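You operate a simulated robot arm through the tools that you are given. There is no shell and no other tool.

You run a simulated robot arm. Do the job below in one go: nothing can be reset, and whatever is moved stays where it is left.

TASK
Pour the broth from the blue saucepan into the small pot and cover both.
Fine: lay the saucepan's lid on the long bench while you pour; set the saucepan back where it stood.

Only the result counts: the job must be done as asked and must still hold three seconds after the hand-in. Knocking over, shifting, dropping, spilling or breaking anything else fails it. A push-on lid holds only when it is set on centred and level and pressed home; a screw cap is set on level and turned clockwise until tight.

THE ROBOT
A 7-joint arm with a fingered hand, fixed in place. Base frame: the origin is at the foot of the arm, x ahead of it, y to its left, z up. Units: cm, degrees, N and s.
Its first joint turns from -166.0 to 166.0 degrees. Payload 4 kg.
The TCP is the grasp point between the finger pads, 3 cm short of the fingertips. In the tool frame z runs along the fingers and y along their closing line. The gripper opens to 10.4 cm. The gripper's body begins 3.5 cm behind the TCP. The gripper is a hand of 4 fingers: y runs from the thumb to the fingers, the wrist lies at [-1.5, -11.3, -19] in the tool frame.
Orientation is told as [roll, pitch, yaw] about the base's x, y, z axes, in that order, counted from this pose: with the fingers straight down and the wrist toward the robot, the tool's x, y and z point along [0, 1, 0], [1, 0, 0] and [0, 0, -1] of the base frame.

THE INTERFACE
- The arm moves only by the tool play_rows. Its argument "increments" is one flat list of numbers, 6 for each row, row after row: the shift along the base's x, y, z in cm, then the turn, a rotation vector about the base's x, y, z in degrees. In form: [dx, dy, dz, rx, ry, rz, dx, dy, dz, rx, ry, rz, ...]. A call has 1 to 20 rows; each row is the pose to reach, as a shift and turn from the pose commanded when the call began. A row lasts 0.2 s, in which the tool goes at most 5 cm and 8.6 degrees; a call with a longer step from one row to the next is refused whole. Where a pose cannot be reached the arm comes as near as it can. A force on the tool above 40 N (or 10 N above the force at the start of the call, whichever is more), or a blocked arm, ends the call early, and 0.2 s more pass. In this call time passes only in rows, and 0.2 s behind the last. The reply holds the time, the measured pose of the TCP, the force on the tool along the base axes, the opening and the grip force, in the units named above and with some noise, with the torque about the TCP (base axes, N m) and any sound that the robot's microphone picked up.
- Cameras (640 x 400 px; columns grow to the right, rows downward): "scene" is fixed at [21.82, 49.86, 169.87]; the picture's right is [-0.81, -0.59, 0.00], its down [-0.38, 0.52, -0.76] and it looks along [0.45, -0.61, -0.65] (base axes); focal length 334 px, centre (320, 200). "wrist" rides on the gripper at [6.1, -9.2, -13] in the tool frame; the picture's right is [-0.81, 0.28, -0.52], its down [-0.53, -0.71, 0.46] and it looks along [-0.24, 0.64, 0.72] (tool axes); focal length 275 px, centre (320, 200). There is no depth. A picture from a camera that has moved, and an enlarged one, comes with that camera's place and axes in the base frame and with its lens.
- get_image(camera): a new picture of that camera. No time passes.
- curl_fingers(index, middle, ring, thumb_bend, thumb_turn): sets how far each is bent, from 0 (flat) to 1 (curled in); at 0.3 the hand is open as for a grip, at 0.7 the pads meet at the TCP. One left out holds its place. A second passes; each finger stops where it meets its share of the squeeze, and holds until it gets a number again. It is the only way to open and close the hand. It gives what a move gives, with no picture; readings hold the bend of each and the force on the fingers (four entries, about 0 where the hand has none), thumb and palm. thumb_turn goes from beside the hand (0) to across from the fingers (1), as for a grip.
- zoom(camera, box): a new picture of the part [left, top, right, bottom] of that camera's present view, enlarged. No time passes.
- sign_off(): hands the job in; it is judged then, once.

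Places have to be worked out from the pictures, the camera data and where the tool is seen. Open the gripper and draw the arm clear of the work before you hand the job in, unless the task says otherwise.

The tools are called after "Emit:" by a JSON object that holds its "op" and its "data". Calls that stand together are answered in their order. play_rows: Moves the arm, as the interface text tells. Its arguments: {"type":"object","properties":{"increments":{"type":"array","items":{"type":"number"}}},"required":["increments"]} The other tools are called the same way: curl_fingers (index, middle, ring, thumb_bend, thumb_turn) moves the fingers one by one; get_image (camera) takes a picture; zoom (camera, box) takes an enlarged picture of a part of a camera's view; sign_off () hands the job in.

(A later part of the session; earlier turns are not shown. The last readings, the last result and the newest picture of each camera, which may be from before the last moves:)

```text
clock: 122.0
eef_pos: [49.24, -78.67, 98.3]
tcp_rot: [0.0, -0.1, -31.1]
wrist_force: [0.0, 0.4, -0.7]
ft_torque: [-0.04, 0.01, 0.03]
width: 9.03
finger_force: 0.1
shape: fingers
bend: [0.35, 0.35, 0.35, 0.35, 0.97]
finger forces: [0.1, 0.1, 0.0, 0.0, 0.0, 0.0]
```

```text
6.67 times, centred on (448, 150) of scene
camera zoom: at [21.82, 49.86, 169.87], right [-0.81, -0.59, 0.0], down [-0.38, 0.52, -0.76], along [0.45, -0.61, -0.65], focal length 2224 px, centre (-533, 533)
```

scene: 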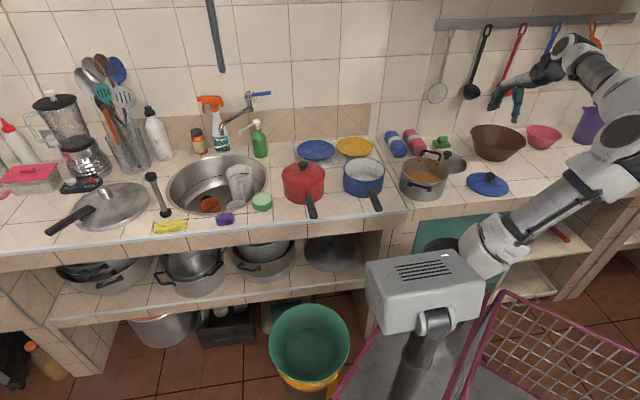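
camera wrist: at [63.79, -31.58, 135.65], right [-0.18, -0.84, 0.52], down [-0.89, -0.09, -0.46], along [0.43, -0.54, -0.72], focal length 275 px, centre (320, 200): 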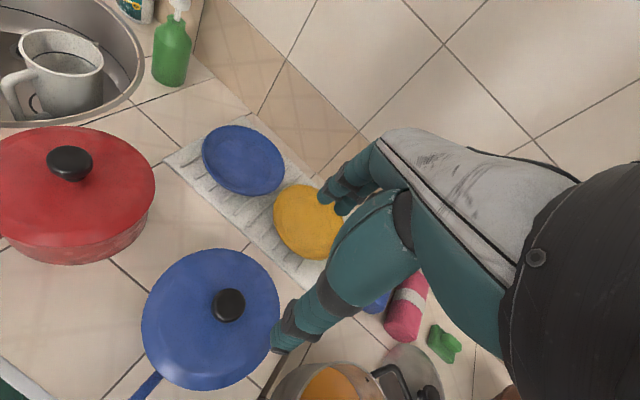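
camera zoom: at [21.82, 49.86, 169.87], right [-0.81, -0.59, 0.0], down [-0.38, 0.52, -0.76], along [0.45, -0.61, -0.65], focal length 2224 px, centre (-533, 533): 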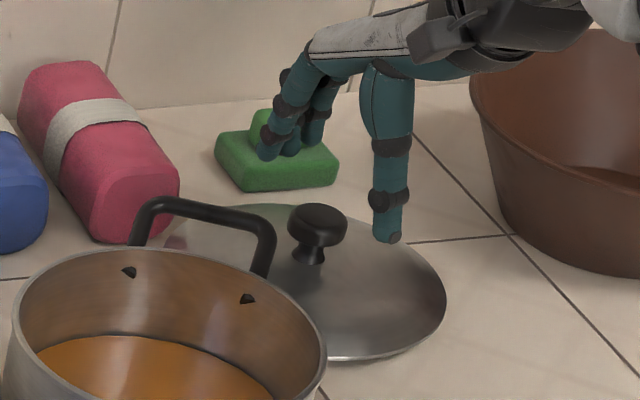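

The alignment matches the earlier good grasp. The steel lid's knob is about half a centimetre higher, so I'll lower to z ≈ 95.4 and close.

Emit:
{"op": "play_rows", "data": {"increments": [0, 0, -1.0, 0, 0, 0, 0, 0, -2.0, 0, 0, 0, 0, 0, -2.85, 0, 0, 0]}}

Emit:
{"op": "curl_fingers", "data": {"index": 0.75, "middle": 0.75, "ring": 0.75, "thumb_bend": 0.75}}

Emit:
{"op": "zoom", "data": {"camera": "scene", "box": [400, 120, 496, 180]}}

Emit:
{"op": "zoom", "data": {"camera": "wrist", "box": [160, 160, 480, 400]}}

```text
clock: 122.8
eef_pos: [49.4, -78.69, 95.48]
tcp_rot: [0.0, -0.1, -31.1]
wrist_force: [0.8, -0.1, 0.0]
ft_torque: [0.0, 0.01, -0.01]
width: 9.03
finger_force: 0.0
shape: fingers
bend: [0.35, 0.35, 0.35, 0.35, 0.97]
finger forces: [0.0, 0.0, 0.0, 0.0, 0.1, 0.0]
```

```text
clock: 123.8
eef_pos: [49.32, -78.83, 95.46]
tcp_rot: [0.0, -0.1, -31.1]
wrist_force: [0.6, -1.0, 2.7]
ft_torque: [0.12, 0.15, 0.03]
width: 2.54
finger_force: 15.7
shape: fingers
bend: [0.71, 0.64, 0.75, 0.59, 0.95]
finger forces: [8.4, 9.1, 0.0, 0.1, 13.9, 0.0]
```

```text
6.67 times, centred on (448, 150) of scene
camera zoom: at [21.82, 49.86, 169.87], right [-0.81, -0.59, 0.0], down [-0.38, 0.52, -0.76], along [0.45, -0.61, -0.65], focal length 2224 px, centre (-533, 533)
```

zoom: 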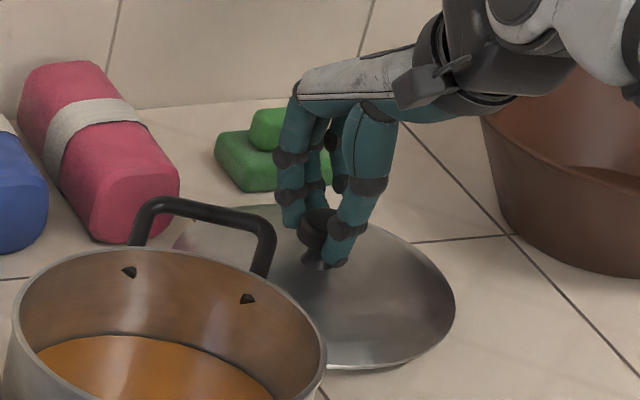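

```text
1.67 times, centred on (320, 280) of wrist
camera zoom: at [44.71, -68.93, 108.53], right [-0.18, -0.84, 0.52], down [-0.89, -0.09, -0.46], along [0.43, -0.54, -0.72], focal length 459 px, centre (320, 67)
```

zoom: 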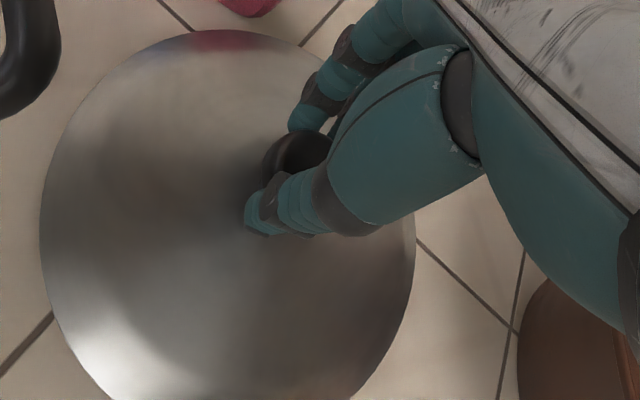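

The steel lid is gripped firmly. I'll lift straight up slowly, since the pot's rear handle is about 1 cm from the lid's edge.

Emit:
{"op": "play_rows", "data": {"increments": [0, 0, 0.5, 0, 0, 0, -0.1, -0.2, 1.2, 0, 0, 0, -0.2, -0.4, 2.2, 0, 0, 0, -0.2, -0.4, 3.6, 0, 0, 0, -0.2, -0.4, 5.2, 0, 0, 0, -0.2, -0.4, 7, 0, 0, 0]}}

Emit:
{"op": "zoom", "data": {"camera": "scene", "box": [390, 110, 502, 180]}}

Emit:
{"op": "get_image", "data": {"camera": "wrist"}}

```text
clock: 125.2
eef_pos: [49.15, -78.98, 102.47]
tcp_rot: [0.0, 0.1, -31.1]
wrist_force: [-0.1, 0.1, -0.2]
ft_torque: [-0.02, -0.01, -0.03]
width: 2.52
finger_force: 16.8
shape: fingers
bend: [0.72, 0.65, 0.75, 0.59, 0.95]
finger forces: [8.9, 9.1, 0.0, 0.1, 15.2, 0.0]
```

```text
5.71 times, centred on (446, 145) of scene
camera zoom: at [21.82, 49.86, 169.87], right [-0.81, -0.59, 0.0], down [-0.38, 0.52, -0.76], along [0.45, -0.61, -0.65], focal length 1907 px, centre (-400, 514)
```

zoom: 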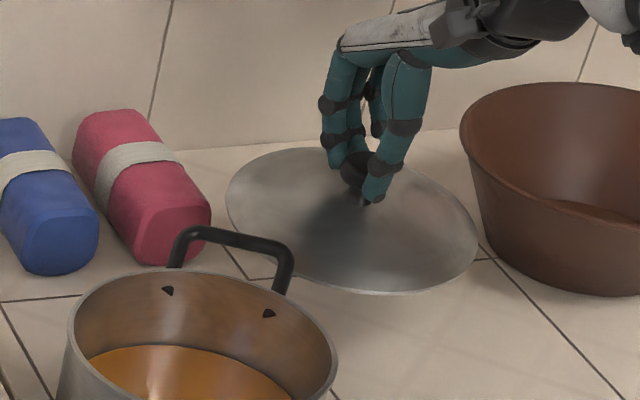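

```text
taken
camera wrist: at [44.49, -69.18, 115.58], right [-0.18, -0.84, 0.52], down [-0.89, -0.09, -0.46], along [0.43, -0.54, -0.72], focal length 275 px, centre (320, 200)
```

wrist: 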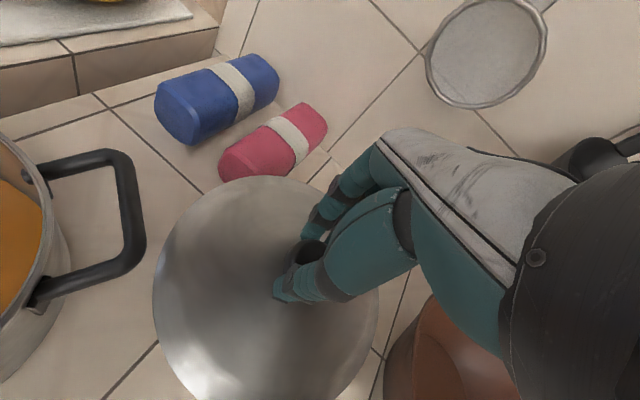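

The lid hangs level and clear. I'll raise it above the pot's handles and bring it over the pot for an alignment check.

Emit:
{"op": "play_rows", "data": {"increments": [0, 0, 3, 0, 0, 0, 0, 0, 6, 0, 0, 0, 0, 0, 9, 0, 0, 0, 0, 0, 10.5, 0, 0, 0, 0.3, 2.7, 10.5, 0, 0, 0, 0.6, 5.5, 10.5, 0, 0, 0, 0.9, 8.3, 10.5, 0, 0, 0, 1.2, 11.1, 10.5, 0, 0, 0, 1.5, 13.8, 10.5, 0, 0, 0, 1.8, 16.6, 10.5, 0, 0, 0, 2.1, 19.4, 10.5, 0, 0, 0, 2.45, 22.15, 10.5, 0, 0, 0, 2.45, 22.15, 8, 0, 0, 0, 2.45, 22.15, 6.5, 0, 0, 0]}}

Emit:
{"op": "zoom", "data": {"camera": "scene", "box": [370, 120, 482, 190]}}

Emit:
{"op": "get_image", "data": {"camera": "wrist"}}

```text
clock: 128.2
eef_pos: [51.51, -56.8, 108.84]
tcp_rot: [0.0, 0.1, -31.2]
wrist_force: [0.5, -0.2, -0.9]
ft_torque: [0.01, -0.03, 0.0]
width: 2.49
finger_force: 16.4
shape: fingers
bend: [0.72, 0.65, 0.75, 0.59, 0.95]
finger forces: [9.0, 9.2, 0.0, 0.0, 15.2, 0.0]
```

```text
5.71 times, centred on (426, 155) of scene
camera zoom: at [21.82, 49.86, 169.87], right [-0.81, -0.59, 0.0], down [-0.38, 0.52, -0.76], along [0.45, -0.61, -0.65], focal length 1907 px, centre (-286, 457)
```

zoom: 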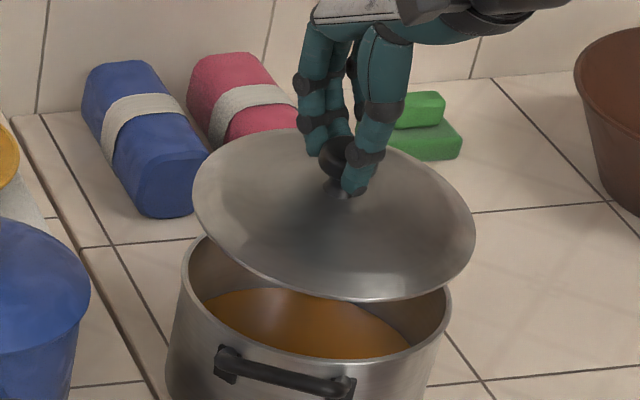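

```text
taken
camera wrist: at [46.91, -47.04, 121.93], right [-0.18, -0.84, 0.52], down [-0.89, -0.09, -0.46], along [0.43, -0.54, -0.72], focal length 275 px, centre (320, 200)
```

wrist: 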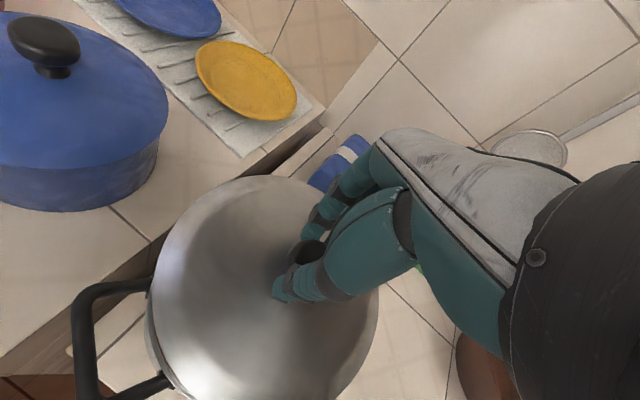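

The lid is aligned over the rim to within about 0.1 cm sideways. I'll lower to about 2 cm above the rim and re-check.

Emit:
{"op": "play_rows", "data": {"increments": [0, 0, -1, 0, 0, 0, 0, 0, -2, 0, 0, 0, 0, 0, -2.9, 0, 0, 0]}}

Emit:
{"op": "zoom", "data": {"camera": "scene", "box": [385, 145, 465, 195]}}

Emit:
{"op": "zoom", "data": {"camera": "wrist", "box": [60, 150, 400, 400]}}

```text
clock: 129.0
eef_pos: [51.56, -56.84, 106.06]
tcp_rot: [-0.1, 0.0, -31.0]
wrist_force: [-0.2, -0.3, -1.4]
ft_torque: [-0.01, 0.02, 0.03]
width: 2.5
finger_force: 16.4
shape: fingers
bend: [0.72, 0.65, 0.75, 0.59, 0.95]
finger forces: [8.9, 9.3, 0.1, 0.0, 15.1, 0.1]
```

```text
8.00 times, centred on (425, 170) of scene
camera zoom: at [21.82, 49.86, 169.87], right [-0.81, -0.59, 0.0], down [-0.38, 0.52, -0.76], along [0.45, -0.61, -0.65], focal length 2670 px, centre (-520, 440)
```

zoom: 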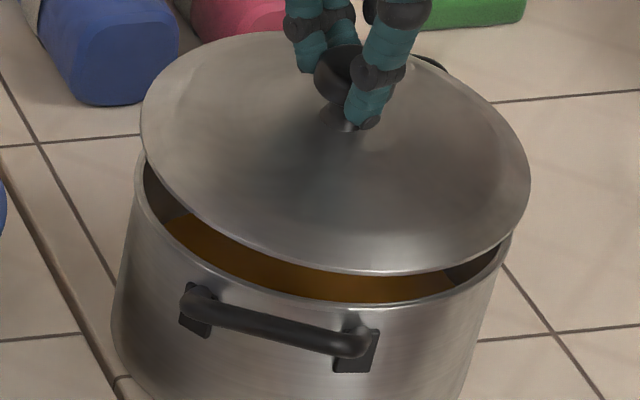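

```text
1.60 times, centred on (230, 275) of wrist
camera zoom: at [46.88, -47.04, 119.09], right [-0.18, -0.84, 0.52], down [-0.89, -0.09, -0.46], along [0.43, -0.54, -0.72], focal length 440 px, centre (464, 80)
```

zoom: 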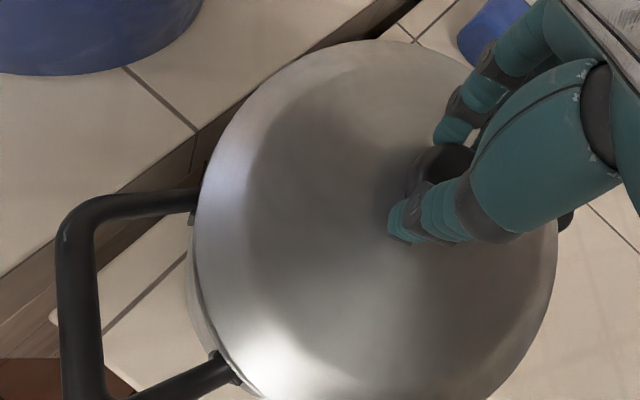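

Scene view says the lid is aligned within 0.15 cm, but I want to double-check along the other axis. I'll zoom the wrist view on the lid's edges and the visible rim crescent.

Emit:
{"op": "zoom", "data": {"camera": "wrist", "box": [130, 200, 290, 400]}}

Emit:
{"op": "zoom", "data": {"camera": "wrist", "box": [160, 150, 420, 312]}}

```text
2.00 times, centred on (210, 300) of wrist
camera zoom: at [46.88, -47.04, 119.09], right [-0.18, -0.84, 0.52], down [-0.89, -0.09, -0.46], along [0.43, -0.54, -0.72], focal length 551 px, centre (540, 0)
```

zoom: 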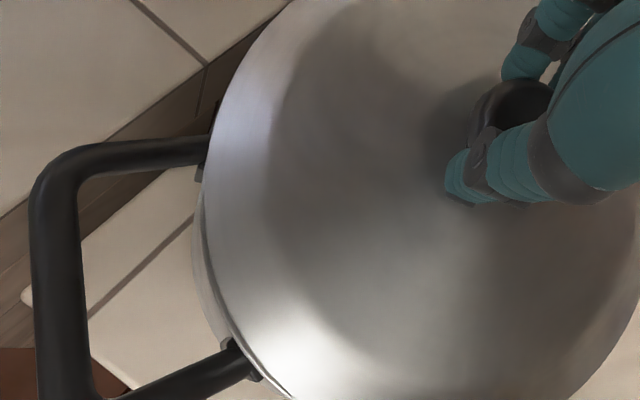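

```text
2.46 times, centred on (290, 231) of wrist
camera zoom: at [46.88, -47.04, 119.09], right [-0.18, -0.84, 0.52], down [-0.89, -0.09, -0.46], along [0.43, -0.54, -0.72], focal length 678 px, centre (394, 124)
```

zoom: 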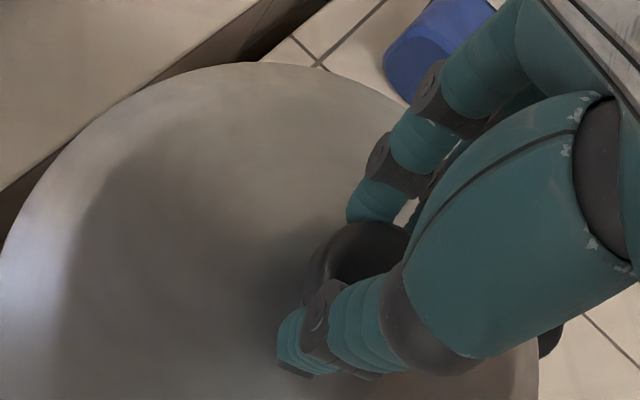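

Combining both views, the lid's centre agrees with the pot's to within about 0.2 cm. I'll lower slowly to contact.

Emit:
{"op": "play_rows", "data": {"increments": [0, 0, -0.4, 0, 0, 0, 0, 0, -0.8, 0, 0, 0, 0, 0, -1.2, 0, 0, 0]}}

Emit:
{"op": "zoom", "data": {"camera": "scene", "box": [385, 145, 465, 195]}}

Emit:
{"op": "zoom", "data": {"camera": "wrist", "box": [130, 200, 290, 400]}}

```text
clock: 129.8
eef_pos: [51.62, -56.83, 104.96]
tcp_rot: [0.0, 0.0, -31.2]
wrist_force: [-0.2, -0.1, -1.0]
ft_torque: [-0.01, -0.02, -0.01]
width: 2.54
finger_force: 17.0
shape: fingers
bend: [0.72, 0.65, 0.75, 0.59, 0.95]
finger forces: [9.1, 9.3, 0.0, 0.0, 15.2, 0.0]
```

```text
8.00 times, centred on (425, 170) of scene
camera zoom: at [21.82, 49.86, 169.87], right [-0.81, -0.59, 0.0], down [-0.38, 0.52, -0.76], along [0.45, -0.61, -0.65], focal length 2670 px, centre (-520, 440)
```

zoom: 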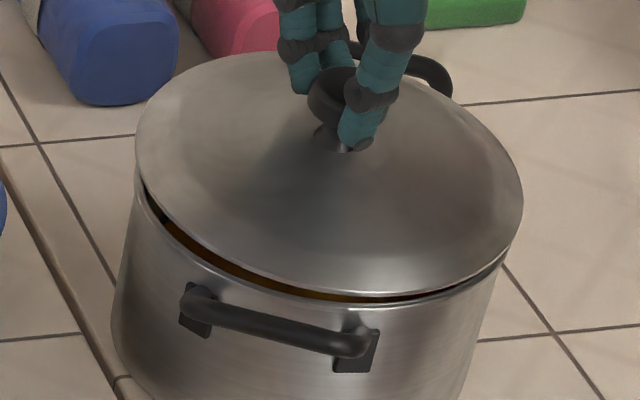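

```text
2.00 times, centred on (210, 300) of wrist
camera zoom: at [46.93, -47.06, 117.9], right [-0.18, -0.84, 0.52], down [-0.89, -0.09, -0.46], along [0.43, -0.54, -0.72], focal length 551 px, centre (540, 0)
```

zoom: 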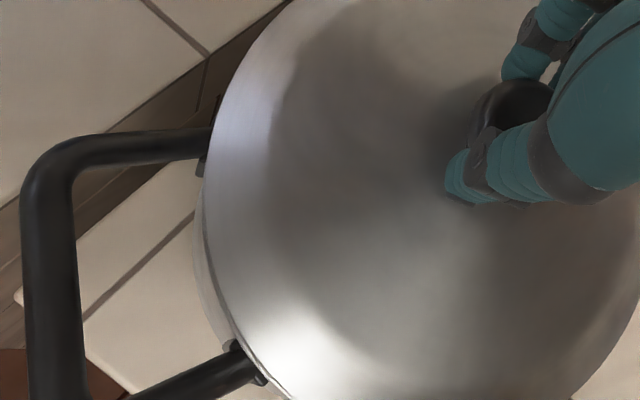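

The lid's right edge looks slightly lower than its left. I'll zoom in on both sides to judge the tilt.

Emit:
{"op": "zoom", "data": {"camera": "scene", "box": [396, 150, 428, 190]}}

Emit:
{"op": "zoom", "data": {"camera": "scene", "box": [424, 155, 456, 195]}}

```text
10.00 times, centred on (412, 170) of scene
camera zoom: at [21.82, 49.86, 169.87], right [-0.81, -0.59, 0.0], down [-0.38, 0.52, -0.76], along [0.45, -0.61, -0.65], focal length 3337 px, centre (-600, 500)
```

zoom: 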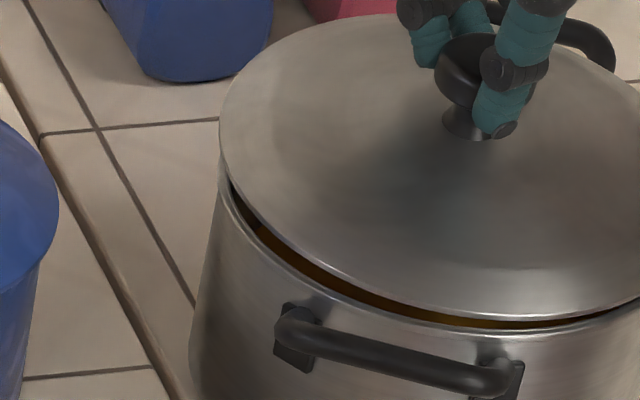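

```text
10.00 times, centred on (440, 175) of scene
camera zoom: at [21.82, 49.86, 169.87], right [-0.81, -0.59, 0.0], down [-0.38, 0.52, -0.76], along [0.45, -0.61, -0.65], focal length 3337 px, centre (-880, 450)
```

zoom: 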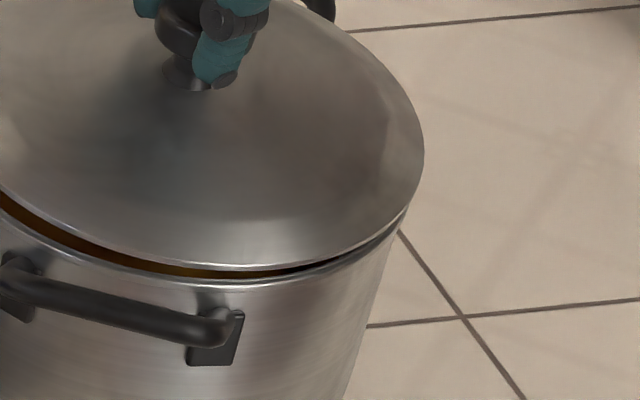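

The gap is about 0.6 cm larger on the left than the right, roughly a 2° tilt. I'll correct by tilting 2° with compensation, then lower to contact.

Emit:
{"op": "play_rows", "data": {"increments": [0.1, 0.07, 0, -0.6, 0.8, 0, 0.2, 0.14, 0, -1.18, 1.62, 0, 0.2, 0.14, -0.3, -1.18, 1.62, 0]}}

Emit:
{"op": "zoom", "data": {"camera": "scene", "box": [385, 150, 465, 200]}}

```text
clock: 130.6
eef_pos: [51.88, -56.86, 104.59]
tcp_rot: [-1.9, 0.8, -31.1]
wrist_force: [-0.1, -0.7, -0.5]
ft_torque: [0.0, 0.0, -0.01]
width: 2.5
finger_force: 16.7
shape: fingers
bend: [0.72, 0.65, 0.75, 0.59, 0.95]
finger forces: [9.1, 9.2, 0.0, 0.1, 15.2, 0.0]
```

```text
8.00 times, centred on (425, 175) of scene
camera zoom: at [21.82, 49.86, 169.87], right [-0.81, -0.59, 0.0], down [-0.38, 0.52, -0.76], along [0.45, -0.61, -0.65], focal length 2670 px, centre (-520, 400)
```

zoom: 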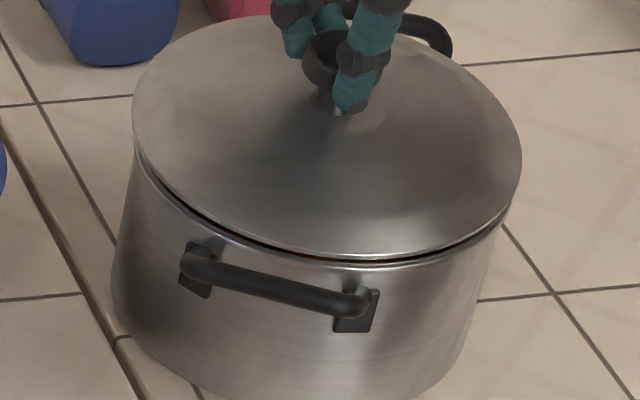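

The gap now looks uniform around the front and the lid is centred (within 0.1 cm sideways). I'll lower to contact and press home.

Emit:
{"op": "play_rows", "data": {"increments": [0, 0, -0.2, 0, 0, 0, 0, 0, -0.4, 0, 0, 0]}}

Emit:
{"op": "play_rows", "data": {"increments": [0, 0, -0.2, 0, 0, 0, 0, 0, -0.4, 0, 0, 0]}}

Emit:
{"op": "zoom", "data": {"camera": "scene", "box": [385, 150, 465, 200]}}

```text
clock: 131.2
eef_pos: [51.81, -56.74, 104.19]
tcp_rot: [-1.7, 0.7, -31.1]
wrist_force: [-0.3, -0.3, -1.0]
ft_torque: [0.0, -0.01, -0.01]
width: 2.53
finger_force: 16.5
shape: fingers
bend: [0.72, 0.65, 0.75, 0.59, 0.95]
finger forces: [9.0, 9.2, 0.1, 0.0, 15.1, 0.0]
```

```text
clock: 131.8
eef_pos: [51.86, -56.75, 103.62]
tcp_rot: [-1.8, 0.8, -31.1]
wrist_force: [-0.1, -1.9, 2.8]
ft_torque: [0.16, 0.12, -0.01]
width: 2.51
finger_force: 16.0
shape: fingers
bend: [0.72, 0.65, 0.75, 0.59, 0.95]
finger forces: [9.0, 9.2, 0.1, 0.1, 13.7, 0.0]
```

```text
8.00 times, centred on (425, 175) of scene
camera zoom: at [21.82, 49.86, 169.87], right [-0.81, -0.59, 0.0], down [-0.38, 0.52, -0.76], along [0.45, -0.61, -0.65], focal length 2670 px, centre (-520, 400)
```

zoom: 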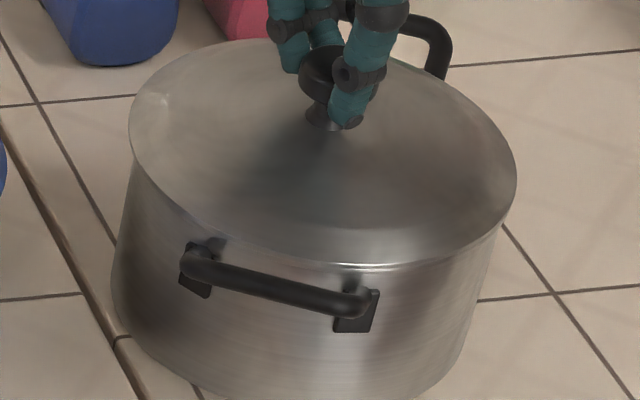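

Contact has started (2.8 N) and the lid overhangs evenly left and right. Pressing down gently.

Emit:
{"op": "play_rows", "data": {"increments": [0, 0, -0.15, 0, 0, 0, 0, 0, -0.3, 0, 0, 0]}}

Emit:
{"op": "play_rows", "data": {"increments": [0, 0, -0.15, 0, 0, 0, 0, 0, -0.3, 0, 0, 0]}}

Emit:
{"op": "zoom", "data": {"camera": "scene", "box": [385, 150, 465, 200]}}

```text
clock: 132.4
eef_pos: [51.89, -56.65, 103.52]
tcp_rot: [-1.8, 0.8, -31.1]
wrist_force: [0.7, -0.7, 2.7]
ft_torque: [0.22, 0.26, 0.0]
width: 2.5
finger_force: 15.9
shape: fingers
bend: [0.72, 0.65, 0.75, 0.59, 0.95]
finger forces: [8.5, 8.6, 0.0, 0.0, 14.2, 0.0]
```

```text
clock: 133.0
eef_pos: [52.01, -56.89, 103.09]
tcp_rot: [-1.9, 0.6, -31.2]
wrist_force: [2.6, -3.3, 16.6]
ft_torque: [0.15, 0.19, 0.0]
width: 2.46
finger_force: 18.9
shape: fingers
bend: [0.73, 0.65, 0.75, 0.59, 0.95]
finger forces: [10.8, 11.7, 0.0, 0.1, 15.3, 0.1]
```

```text
8.00 times, centred on (425, 175) of scene
camera zoom: at [21.82, 49.86, 169.87], right [-0.81, -0.59, 0.0], down [-0.38, 0.52, -0.76], along [0.45, -0.61, -0.65], focal length 2670 px, centre (-520, 400)
```

zoom: 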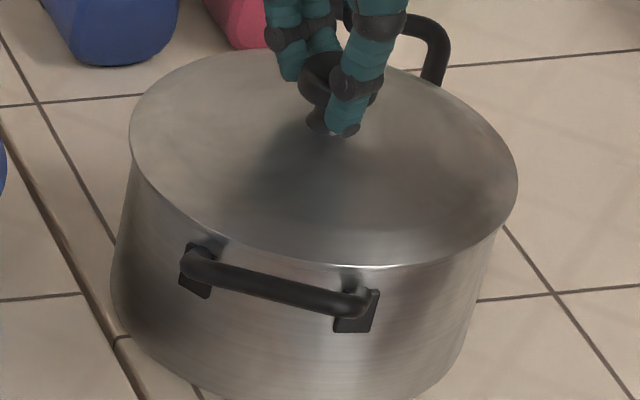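

No snap yet at 16.6 N. I'll press a bit harder, still below the limit.

Emit:
{"op": "play_rows", "data": {"increments": [0, 0, -0.15, 0, 0, 0, 0, 0, -0.3, 0, 0, 0]}}

Emit:
{"op": "zoom", "data": {"camera": "scene", "box": [385, 150, 465, 200]}}

Emit:
{"op": "zoom", "data": {"camera": "wrist", "box": [130, 150, 450, 400]}}

```text
clock: 133.6
eef_pos: [51.94, -56.76, 102.97]
tcp_rot: [-1.9, 0.5, -31.1]
wrist_force: [6.9, -6.1, 28.0]
ft_torque: [-0.02, -0.03, 0.02]
width: 2.38
finger_force: 21.5
shape: fingers
bend: [0.74, 0.72, 0.75, 0.6, 0.94]
finger forces: [12.7, 15.2, 0.4, 0.1, 15.2, 0.0]
```

```text
8.00 times, centred on (425, 175) of scene
camera zoom: at [21.82, 49.86, 169.87], right [-0.81, -0.59, 0.0], down [-0.38, 0.52, -0.76], along [0.45, -0.61, -0.65], focal length 2670 px, centre (-520, 400)
```

zoom: 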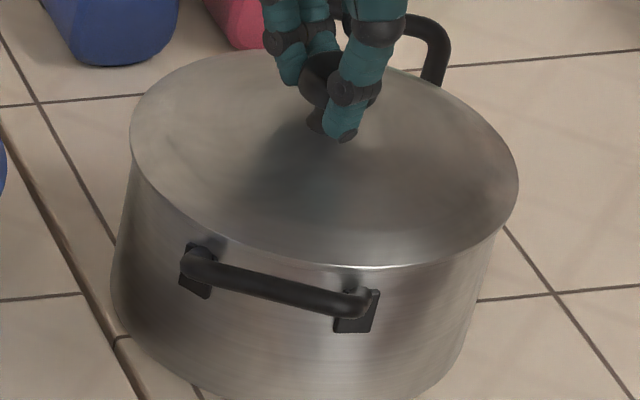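

```text
1.60 times, centred on (290, 275) of wrist
camera zoom: at [47.54, -46.67, 115.94], right [-0.17, -0.82, 0.54], down [-0.9, -0.1, -0.43], along [0.41, -0.56, -0.72], focal length 440 px, centre (368, 80)
```

zoom: 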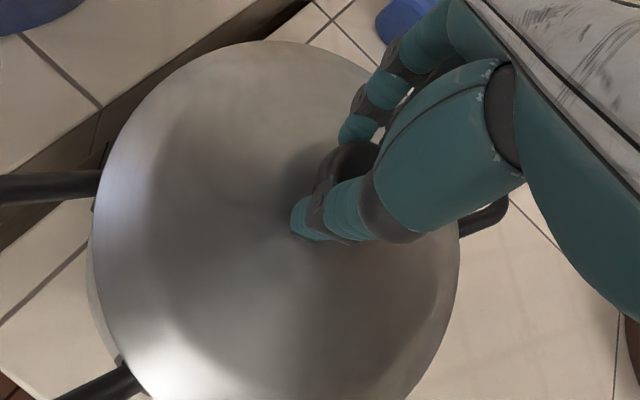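

The lid sits flush on the rim at 28 N with no snap heard. I'll try slightly more force, in case it needs it, staying under 40 N.

Emit:
{"op": "play_rows", "data": {"increments": [0, 0, -0.12, 0, 0, 0, 0, 0, -0.24, 0, 0, 0]}}

Emit:
{"op": "zoom", "data": {"camera": "scene", "box": [396, 160, 436, 190]}}

Emit:
{"op": "zoom", "data": {"camera": "scene", "box": [420, 160, 460, 190]}}

```text
clock: 134.2
eef_pos: [52.16, -56.89, 102.96]
tcp_rot: [-2.1, 0.3, -31.2]
wrist_force: [3.1, -0.5, 17.1]
ft_torque: [0.07, 0.04, 0.03]
width: 2.42
finger_force: 19.7
shape: fingers
bend: [0.74, 0.72, 0.75, 0.59, 0.94]
finger forces: [10.9, 12.4, 0.1, 0.0, 16.2, 0.0]
stopped in row 2: the force on the tool passed its limit at 41 N (the readings are from after the stop); the commanded pose is now the measured one
```

```text
13.33 times, centred on (416, 175) of scene
camera zoom: at [21.82, 49.86, 169.87], right [-0.81, -0.59, 0.0], down [-0.38, 0.52, -0.76], along [0.45, -0.61, -0.65], focal length 4449 px, centre (-960, 533)
```

zoom: 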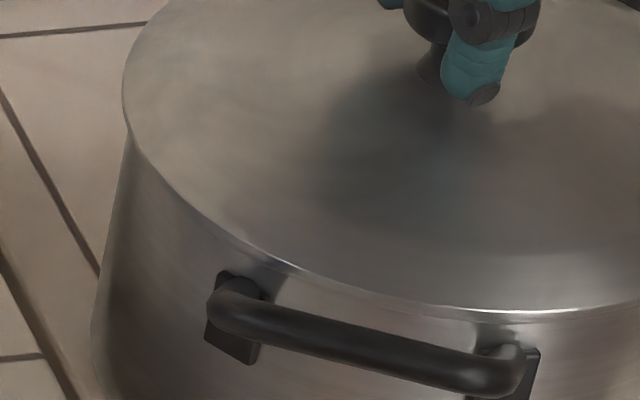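

```text
13.33 times, centred on (440, 175) of scene
camera zoom: at [21.82, 49.86, 169.87], right [-0.81, -0.59, 0.0], down [-0.38, 0.52, -0.76], along [0.45, -0.61, -0.65], focal length 4449 px, centre (-1280, 533)
```

zoom: 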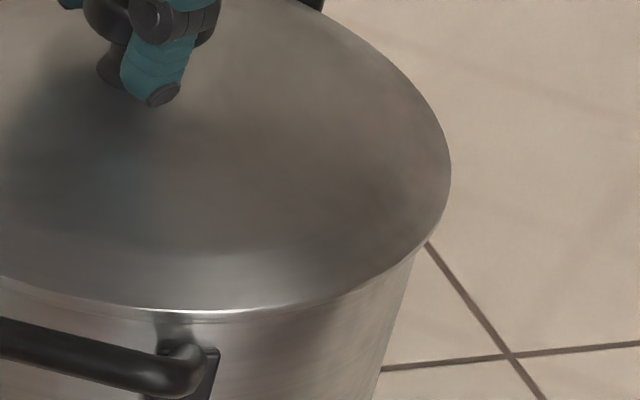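

The lid is flush and centred all round: 425.5 px against a rim centre of 425.4. It took over 40 N without moving, so it is fully down. I'll ease off the pressure and open the hand.

Emit:
{"op": "play_rows", "data": {"increments": [0, 0, 0.15, 0, 0, 0, 0, 0, 0.3, 0, 0, 0]}}

Emit:
{"op": "curl_fingers", "data": {"index": 0.6, "middle": 0.6, "ring": 0.6, "thumb_bend": 0.52}}

Emit:
{"op": "zoom", "data": {"camera": "scene", "box": [385, 150, 465, 200]}}

```text
clock: 134.8
eef_pos: [51.96, -56.69, 103.12]
tcp_rot: [-1.8, 0.6, -31.1]
wrist_force: [1.8, -1.2, 4.4]
ft_torque: [-0.05, -0.03, 0.02]
width: 2.39
finger_force: 18.2
shape: fingers
bend: [0.74, 0.72, 0.75, 0.59, 0.94]
finger forces: [9.8, 11.0, 0.1, 0.1, 15.5, 0.1]
```

```text
clock: 135.8
eef_pos: [52.08, -56.79, 103.06]
tcp_rot: [-1.9, 0.5, -31.1]
wrist_force: [0.4, 2.0, -0.6]
ft_torque: [0.05, 0.02, -0.03]
width: 3.66
finger_force: 0.9
shape: fingers
bend: [0.6, 0.6, 0.6, 0.52, 0.96]
finger forces: [0.0, 0.1, 0.1, 0.1, 1.6, 0.0]
```

```text
8.00 times, centred on (425, 175) of scene
camera zoom: at [21.82, 49.86, 169.87], right [-0.81, -0.59, 0.0], down [-0.38, 0.52, -0.76], along [0.45, -0.61, -0.65], focal length 2670 px, centre (-520, 400)
```

zoom: 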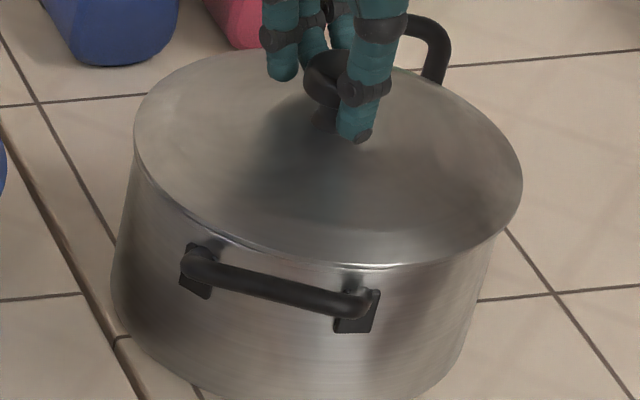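

The lid moved about 0.2 cm sideways on release, so it rests with a little play. I'll open fully and look again.

Emit:
{"op": "curl_fingers", "data": {"index": 0.4, "middle": 0.4, "ring": 0.4, "thumb_bend": 0.4}}

Emit:
{"op": "zoom", "data": {"camera": "scene", "box": [385, 150, 465, 200]}}

Emit:
{"op": "zoom", "data": {"camera": "wrist", "box": [130, 150, 450, 400]}}

```text
clock: 136.8
eef_pos: [52.02, -56.94, 103.1]
tcp_rot: [-1.9, 0.5, -31.2]
wrist_force: [0.7, 0.1, -0.5]
ft_torque: [0.0, 0.03, 0.04]
width: 7.76
finger_force: 0.1
shape: fingers
bend: [0.4, 0.4, 0.4, 0.4, 0.97]
finger forces: [0.1, 0.0, 0.1, 0.0, 0.1, 0.0]
heard: snap
```

```text
8.00 times, centred on (425, 175) of scene
camera zoom: at [21.82, 49.86, 169.87], right [-0.81, -0.59, 0.0], down [-0.38, 0.52, -0.76], along [0.45, -0.61, -0.65], focal length 2670 px, centre (-520, 400)
```

zoom: 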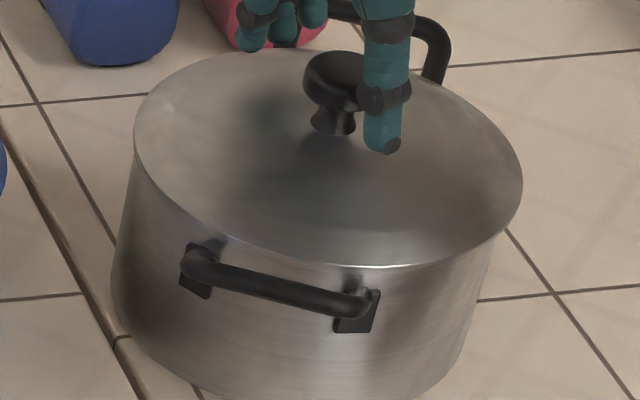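

```text
1.60 times, centred on (290, 275) of wrist
camera zoom: at [47.63, -46.72, 116.02], right [-0.17, -0.82, 0.54], down [-0.9, -0.1, -0.43], along [0.41, -0.56, -0.72], focal length 440 px, centre (368, 80)
```

zoom: 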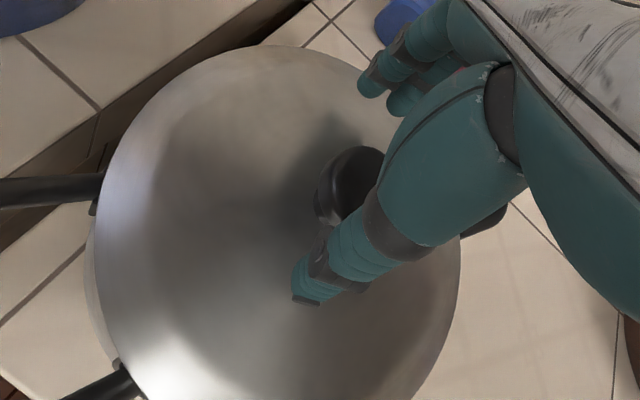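

A snap was heard as the last finger let go, so the lid settled into place. I'll rise clear, then press once on top of the knob with closed fingertips to make sure it is home.

Emit:
{"op": "play_rows", "data": {"increments": [0, 0, 1.0, 0, 0, 0, 0, 0, 2.5, 0, 0, 0, 0, 0, 4.5, 0, 0, 0, 0, 0, 7, 0, 0, 0]}}

Emit:
{"op": "curl_fingers", "data": {"index": 0.72, "middle": 0.72, "ring": 0.72, "thumb_bend": 0.6}}

Emit:
{"op": "zoom", "data": {"camera": "scene", "box": [385, 135, 465, 185]}}

Emit:
{"op": "zoom", "data": {"camera": "wrist", "box": [130, 150, 450, 400]}}

```text
clock: 137.8
eef_pos: [51.82, -56.88, 110.24]
tcp_rot: [-1.9, 0.5, -31.1]
wrist_force: [0.3, 0.3, -0.3]
ft_torque: [0.02, -0.01, 0.02]
width: 7.79
finger_force: 0.1
shape: fingers
bend: [0.4, 0.4, 0.4, 0.4, 0.97]
finger forces: [0.0, 0.0, 0.0, 0.0, 0.0, 0.1]
```

```text
clock: 138.8
eef_pos: [51.91, -56.71, 110.19]
tcp_rot: [-1.9, 0.6, -31.2]
wrist_force: [0.2, 0.0, -0.4]
ft_torque: [0.0, 0.0, 0.0]
width: 0.97
finger_force: 0.1
shape: fingers
bend: [0.72, 0.72, 0.72, 0.6, 0.97]
finger forces: [0.0, 0.0, 0.0, 0.1, 0.0, 0.0]
```

```text
8.00 times, centred on (425, 160) of scene
camera zoom: at [21.82, 49.86, 169.87], right [-0.81, -0.59, 0.0], down [-0.38, 0.52, -0.76], along [0.45, -0.61, -0.65], focal length 2670 px, centre (-520, 520)
```

zoom: 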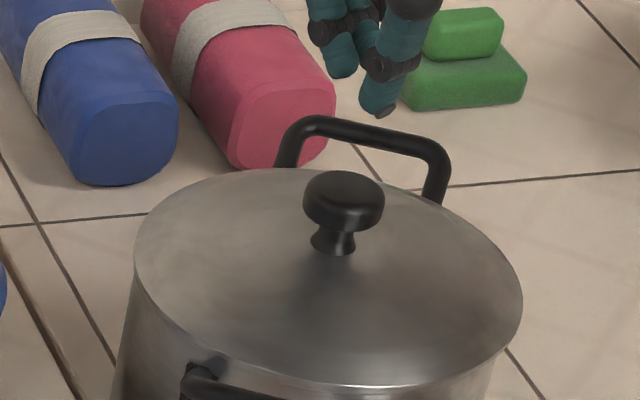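

```text
1.60 times, centred on (290, 275) of wrist
camera zoom: at [47.53, -46.69, 123.11], right [-0.17, -0.82, 0.54], down [-0.9, -0.1, -0.43], along [0.41, -0.56, -0.72], focal length 440 px, centre (368, 80)
```

zoom: 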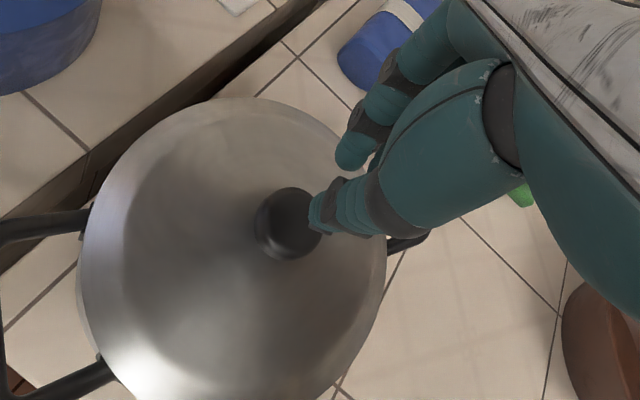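

The lid is level and centred. I'll shift slightly so the closed fingertips land on the knob's top and press lightly.

Emit:
{"op": "play_rows", "data": {"increments": [-0.4, 0.5, -1, 0, 0, 0, -0.4, 0.5, -2.2, 0, 0, 0, -0.4, 0.5, -3.2, 0, 0, 0]}}

Emit:
{"op": "zoom", "data": {"camera": "scene", "box": [385, 135, 465, 185]}}

Emit:
{"op": "zoom", "data": {"camera": "wrist", "box": [130, 150, 450, 400]}}

```text
clock: 139.6
eef_pos: [51.48, -56.36, 106.76]
tcp_rot: [-1.9, 0.6, -31.2]
wrist_force: [-0.4, 1.2, -0.2]
ft_torque: [-0.03, 0.0, -0.01]
width: 0.94
finger_force: 0.1
shape: fingers
bend: [0.72, 0.72, 0.72, 0.6, 0.97]
finger forces: [0.1, 0.0, 0.0, 0.0, 0.0, 0.0]
```

```text
8.00 times, centred on (425, 160) of scene
camera zoom: at [21.82, 49.86, 169.87], right [-0.81, -0.59, 0.0], down [-0.38, 0.52, -0.76], along [0.45, -0.61, -0.65], focal length 2670 px, centre (-520, 520)
```

zoom: 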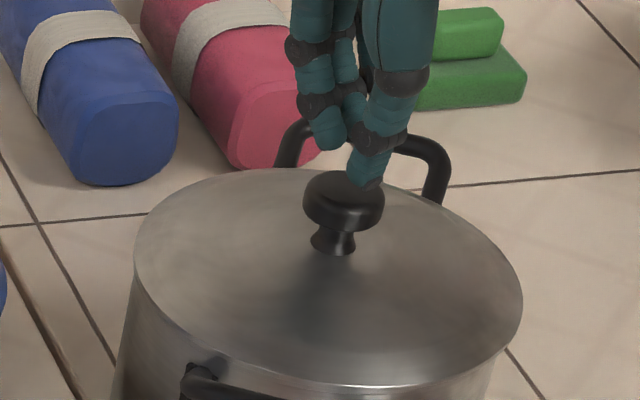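

```text
1.60 times, centred on (290, 275) of wrist
camera zoom: at [47.15, -46.19, 119.74], right [-0.17, -0.82, 0.54], down [-0.9, -0.1, -0.43], along [0.41, -0.56, -0.72], focal length 440 px, centre (368, 80)
```

zoom: 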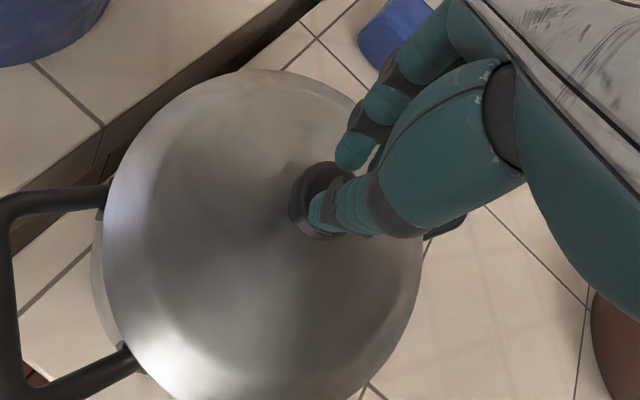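

The thumb tip is over the knob but the fingers would miss behind it. I'll shift about 1 cm toward the camera side so the tips land on the knob, then press in small steps.

Emit:
{"op": "play_rows", "data": {"increments": [-0.2, 0.5, 0, 0, 0, 0, -0.35, 1.0, 0, 0, 0, 0, -0.35, 1.0, -0.4, 0, 0, 0]}}

Emit:
{"op": "play_rows", "data": {"increments": [0, 0, -0.3, 0, 0, 0]}}

Emit:
{"op": "zoom", "data": {"camera": "scene", "box": [385, 135, 465, 185]}}

```text
clock: 140.4
eef_pos: [51.33, -55.43, 106.53]
tcp_rot: [-2.0, 0.5, -31.2]
wrist_force: [0.0, 0.5, -0.3]
ft_torque: [0.0, 0.0, -0.02]
width: 0.97
finger_force: 0.1
shape: fingers
bend: [0.72, 0.72, 0.72, 0.6, 0.97]
finger forces: [0.0, 0.0, 0.1, 0.0, 0.1, 0.0]
```

```text
clock: 140.8
eef_pos: [51.14, -55.33, 106.23]
tcp_rot: [-1.9, 0.6, -31.2]
wrist_force: [-0.3, -0.3, -0.2]
ft_torque: [0.0, -0.03, 0.0]
width: 0.95
finger_force: 0.1
shape: fingers
bend: [0.72, 0.72, 0.72, 0.6, 0.97]
finger forces: [0.0, 0.1, 0.0, 0.1, 0.0, 0.0]
```

```text
8.00 times, centred on (425, 160) of scene
camera zoom: at [21.82, 49.86, 169.87], right [-0.81, -0.59, 0.0], down [-0.38, 0.52, -0.76], along [0.45, -0.61, -0.65], focal length 2670 px, centre (-520, 520)
```

zoom: 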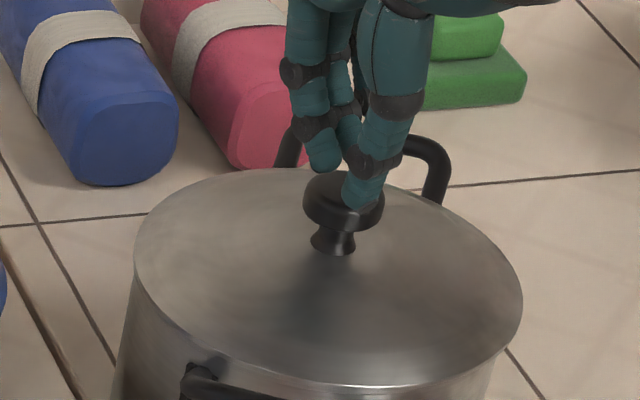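

The thumb and finger tips now straddle the knob's top face. I'll continue down in small steps.

Emit:
{"op": "play_rows", "data": {"increments": [0, 0, -0.25, 0, 0, 0]}}

Emit:
{"op": "play_rows", "data": {"increments": [0, 0, -0.25, 0, 0, 0]}}

Emit:
{"op": "zoom", "data": {"camera": "scene", "box": [405, 140, 453, 170]}}

```text
clock: 141.2
eef_pos: [51.07, -55.52, 106.07]
tcp_rot: [-1.8, 0.5, -31.2]
wrist_force: [0.0, 0.1, -0.3]
ft_torque: [-0.01, 0.0, 0.03]
width: 1.01
finger_force: 0.1
shape: fingers
bend: [0.72, 0.72, 0.72, 0.6, 0.97]
finger forces: [0.0, 0.0, 0.1, 0.0, 0.0, 0.1]
```

```text
clock: 141.6
eef_pos: [51.09, -55.35, 105.63]
tcp_rot: [-1.9, 0.5, -31.0]
wrist_force: [0.2, 0.5, -0.6]
ft_torque: [0.01, 0.0, -0.02]
width: 0.96
finger_force: 0.0
shape: fingers
bend: [0.72, 0.72, 0.72, 0.6, 0.97]
finger forces: [0.0, 0.1, 0.0, 0.0, 0.1, 0.1]
```

```text
13.33 times, centred on (429, 155) of scene
camera zoom: at [21.82, 49.86, 169.87], right [-0.81, -0.59, 0.0], down [-0.38, 0.52, -0.76], along [0.45, -0.61, -0.65], focal length 4449 px, centre (-1133, 800)
```

zoom: 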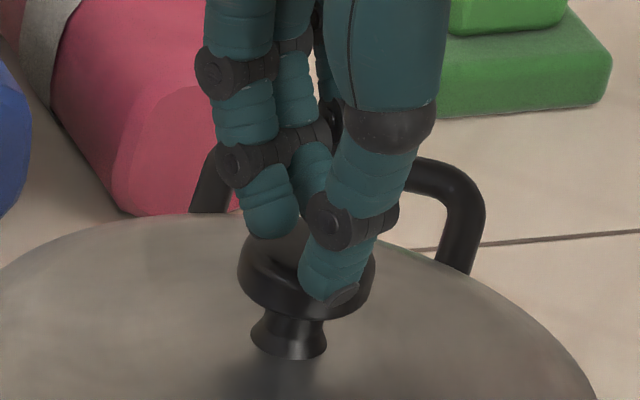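

Nearly touching. Two more small steps.

Emit:
{"op": "play_rows", "data": {"increments": [0, 0, -0.25, 0, 0, 0]}}

Emit:
{"op": "play_rows", "data": {"increments": [0, 0, -0.25, 0, 0, 0]}}

Emit:
{"op": "zoom", "data": {"camera": "scene", "box": [405, 140, 453, 170]}}

Emit:
{"op": "zoom", "data": {"camera": "wrist", "box": [240, 180, 400, 300]}}

```text
clock: 142.0
eef_pos: [51.3, -55.32, 105.35]
tcp_rot: [-1.9, 0.4, -31.0]
wrist_force: [0.0, 0.0, -0.8]
ft_torque: [0.05, -0.01, 0.01]
width: 0.97
finger_force: 0.0
shape: fingers
bend: [0.72, 0.72, 0.72, 0.6, 0.97]
finger forces: [0.0, 0.0, 0.0, 0.0, 0.1, 0.1]
```

```text
clock: 142.4
eef_pos: [51.19, -55.38, 105.15]
tcp_rot: [-1.9, 0.5, -31.2]
wrist_force: [-0.2, 0.1, 0.2]
ft_torque: [-0.01, -0.04, -0.02]
width: 0.97
finger_force: 0.0
shape: fingers
bend: [0.72, 0.72, 0.72, 0.6, 0.97]
finger forces: [0.0, 0.1, 0.1, 0.0, 0.0, 0.0]
```

```text
13.33 times, centred on (429, 155) of scene
camera zoom: at [21.82, 49.86, 169.87], right [-0.81, -0.59, 0.0], down [-0.38, 0.52, -0.76], along [0.45, -0.61, -0.65], focal length 4449 px, centre (-1133, 800)
```

zoom: 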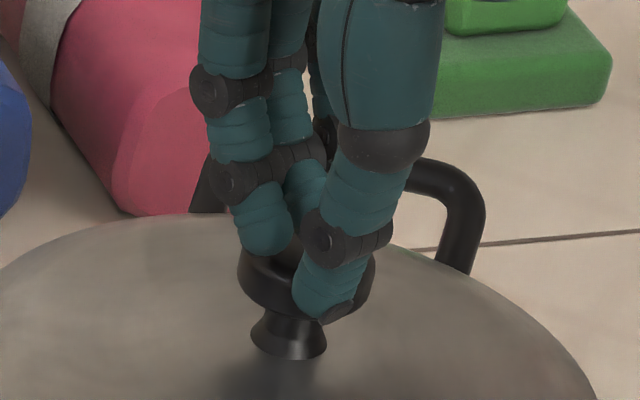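

```text
3.33 times, centred on (320, 240) of wrist
camera zoom: at [46.89, -45.18, 118.05], right [-0.17, -0.82, 0.54], down [-0.9, -0.1, -0.43], along [0.41, -0.56, -0.72], focal length 918 px, centre (320, 67)
```

zoom: 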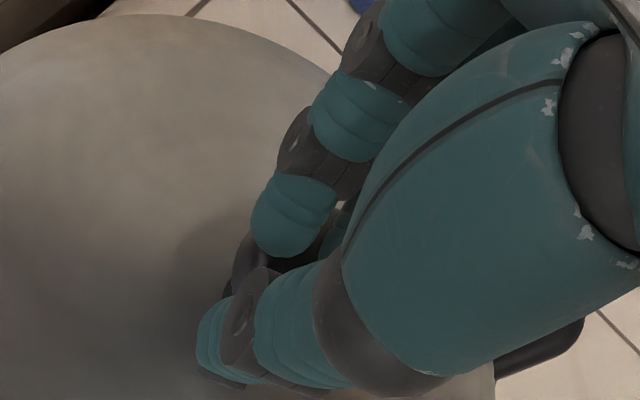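

The tips would straddle the knob rather than press on it, so I'll back off. A closed fist gives a broader pressing surface, so I'll rise and form one.

Emit:
{"op": "play_rows", "data": {"increments": [0, 0, 1, 0, 0, 0, 0, 0, 3, 0, 0, 0, 0, 0, 5.5, 0, 0, 0, 0, 0, 8, 0, 0, 0]}}

Emit:
{"op": "curl_fingers", "data": {"index": 1.0, "middle": 1.0, "ring": 1.0, "thumb_bend": 0.3, "thumb_turn": 0.0}}

Emit:
{"op": "zoom", "data": {"camera": "scene", "box": [385, 115, 481, 175]}}

Emit:
{"op": "get_image", "data": {"camera": "wrist"}}

```text
clock: 143.4
eef_pos: [51.29, -55.36, 113.18]
tcp_rot: [-1.8, 0.5, -31.2]
wrist_force: [0.0, -0.3, 0.3]
ft_torque: [-0.01, 0.02, -0.02]
width: 0.96
finger_force: 0.0
shape: fingers
bend: [0.72, 0.72, 0.72, 0.6, 0.97]
finger forces: [0.0, 0.1, 0.0, 0.0, 0.1, 0.1]
```

```text
clock: 144.4
eef_pos: [51.4, -55.23, 113.14]
tcp_rot: [-1.8, 0.5, -31.2]
wrist_force: [-1.8, -0.4, 0.6]
ft_torque: [-0.02, -0.01, 0.01]
width: 9.26
finger_force: 0.1
shape: fingers
bend: [1.0, 1.0, 1.0, 0.3, 0.0]
finger forces: [0.0, 0.0, 0.0, 0.0, 0.0, 0.0]
```

```text
6.67 times, centred on (433, 145) of scene
camera zoom: at [21.82, 49.86, 169.87], right [-0.81, -0.59, 0.0], down [-0.38, 0.52, -0.76], along [0.45, -0.61, -0.65], focal length 2224 px, centre (-433, 567)
```

zoom: 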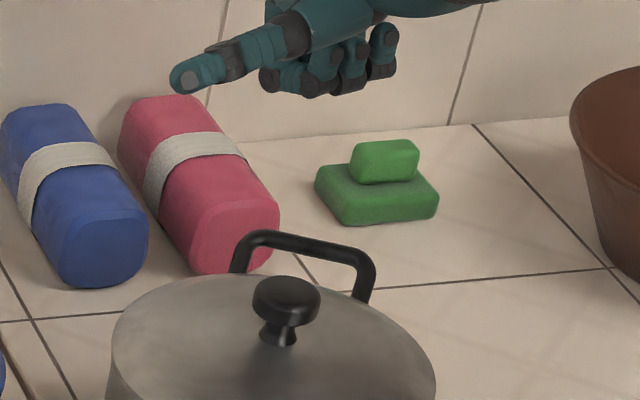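

```text
taken
camera wrist: at [47.01, -45.19, 126.1], right [-0.17, -0.82, 0.54], down [-0.9, -0.1, -0.43], along [0.41, -0.56, -0.72], focal length 275 px, centre (320, 200)
```

wrist: 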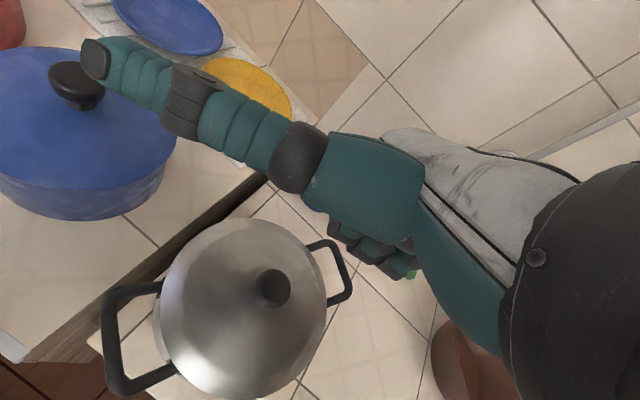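

The fist is formed with the thumb folded to the side. I'll centre it over the knob at about (50.9, -56.6) and lower to just above.

Emit:
{"op": "play_rows", "data": {"increments": [-0.9, -0.25, -2, 0, 0, 0, -1.75, -0.5, -4.5, 0, 0, 0, -1.75, -0.5, -7, 0, 0, 0, -1.75, -0.5, -8.7, 0, 0, 0]}}

Emit:
{"op": "zoom", "data": {"camera": "scene", "box": [385, 130, 465, 180]}}

Emit:
{"op": "get_image", "data": {"camera": "wrist"}}

```text
clock: 145.4
eef_pos: [49.32, -55.78, 104.35]
tcp_rot: [-1.8, 0.6, -31.2]
wrist_force: [1.0, 0.2, 1.0]
ft_torque: [-0.03, 0.01, 0.0]
width: 9.25
finger_force: 0.0
shape: fingers
bend: [1.0, 1.0, 1.0, 0.3, 0.0]
finger forces: [0.0, 0.0, 0.0, 0.0, 0.1, 0.0]
```

```text
8.00 times, centred on (425, 155) of scene
camera zoom: at [21.82, 49.86, 169.87], right [-0.81, -0.59, 0.0], down [-0.38, 0.52, -0.76], along [0.45, -0.61, -0.65], focal length 2670 px, centre (-520, 560)
```

zoom: 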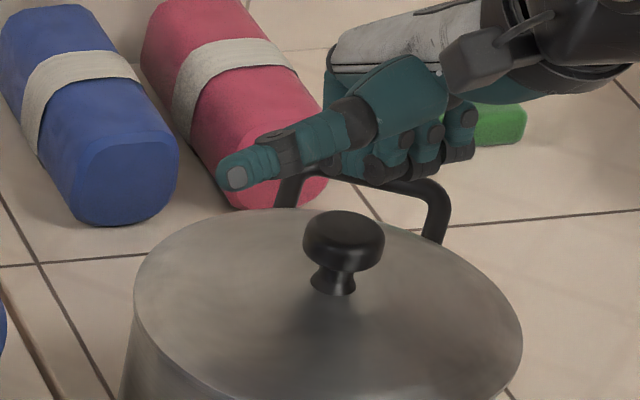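

```text
taken
camera wrist: at [45.06, -45.71, 117.31], right [-0.17, -0.82, 0.54], down [-0.9, -0.1, -0.43], along [0.41, -0.56, -0.72], focal length 275 px, centre (320, 200)
```

wrist: 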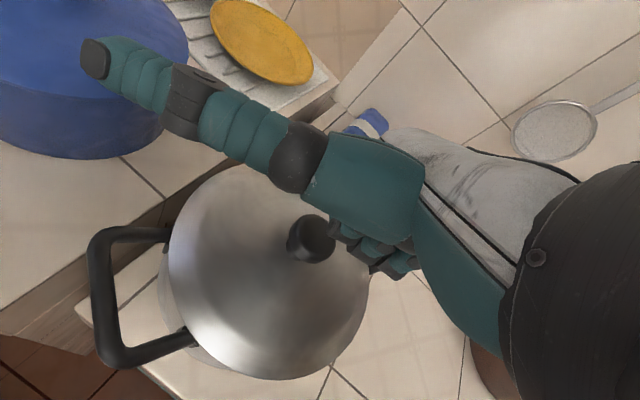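

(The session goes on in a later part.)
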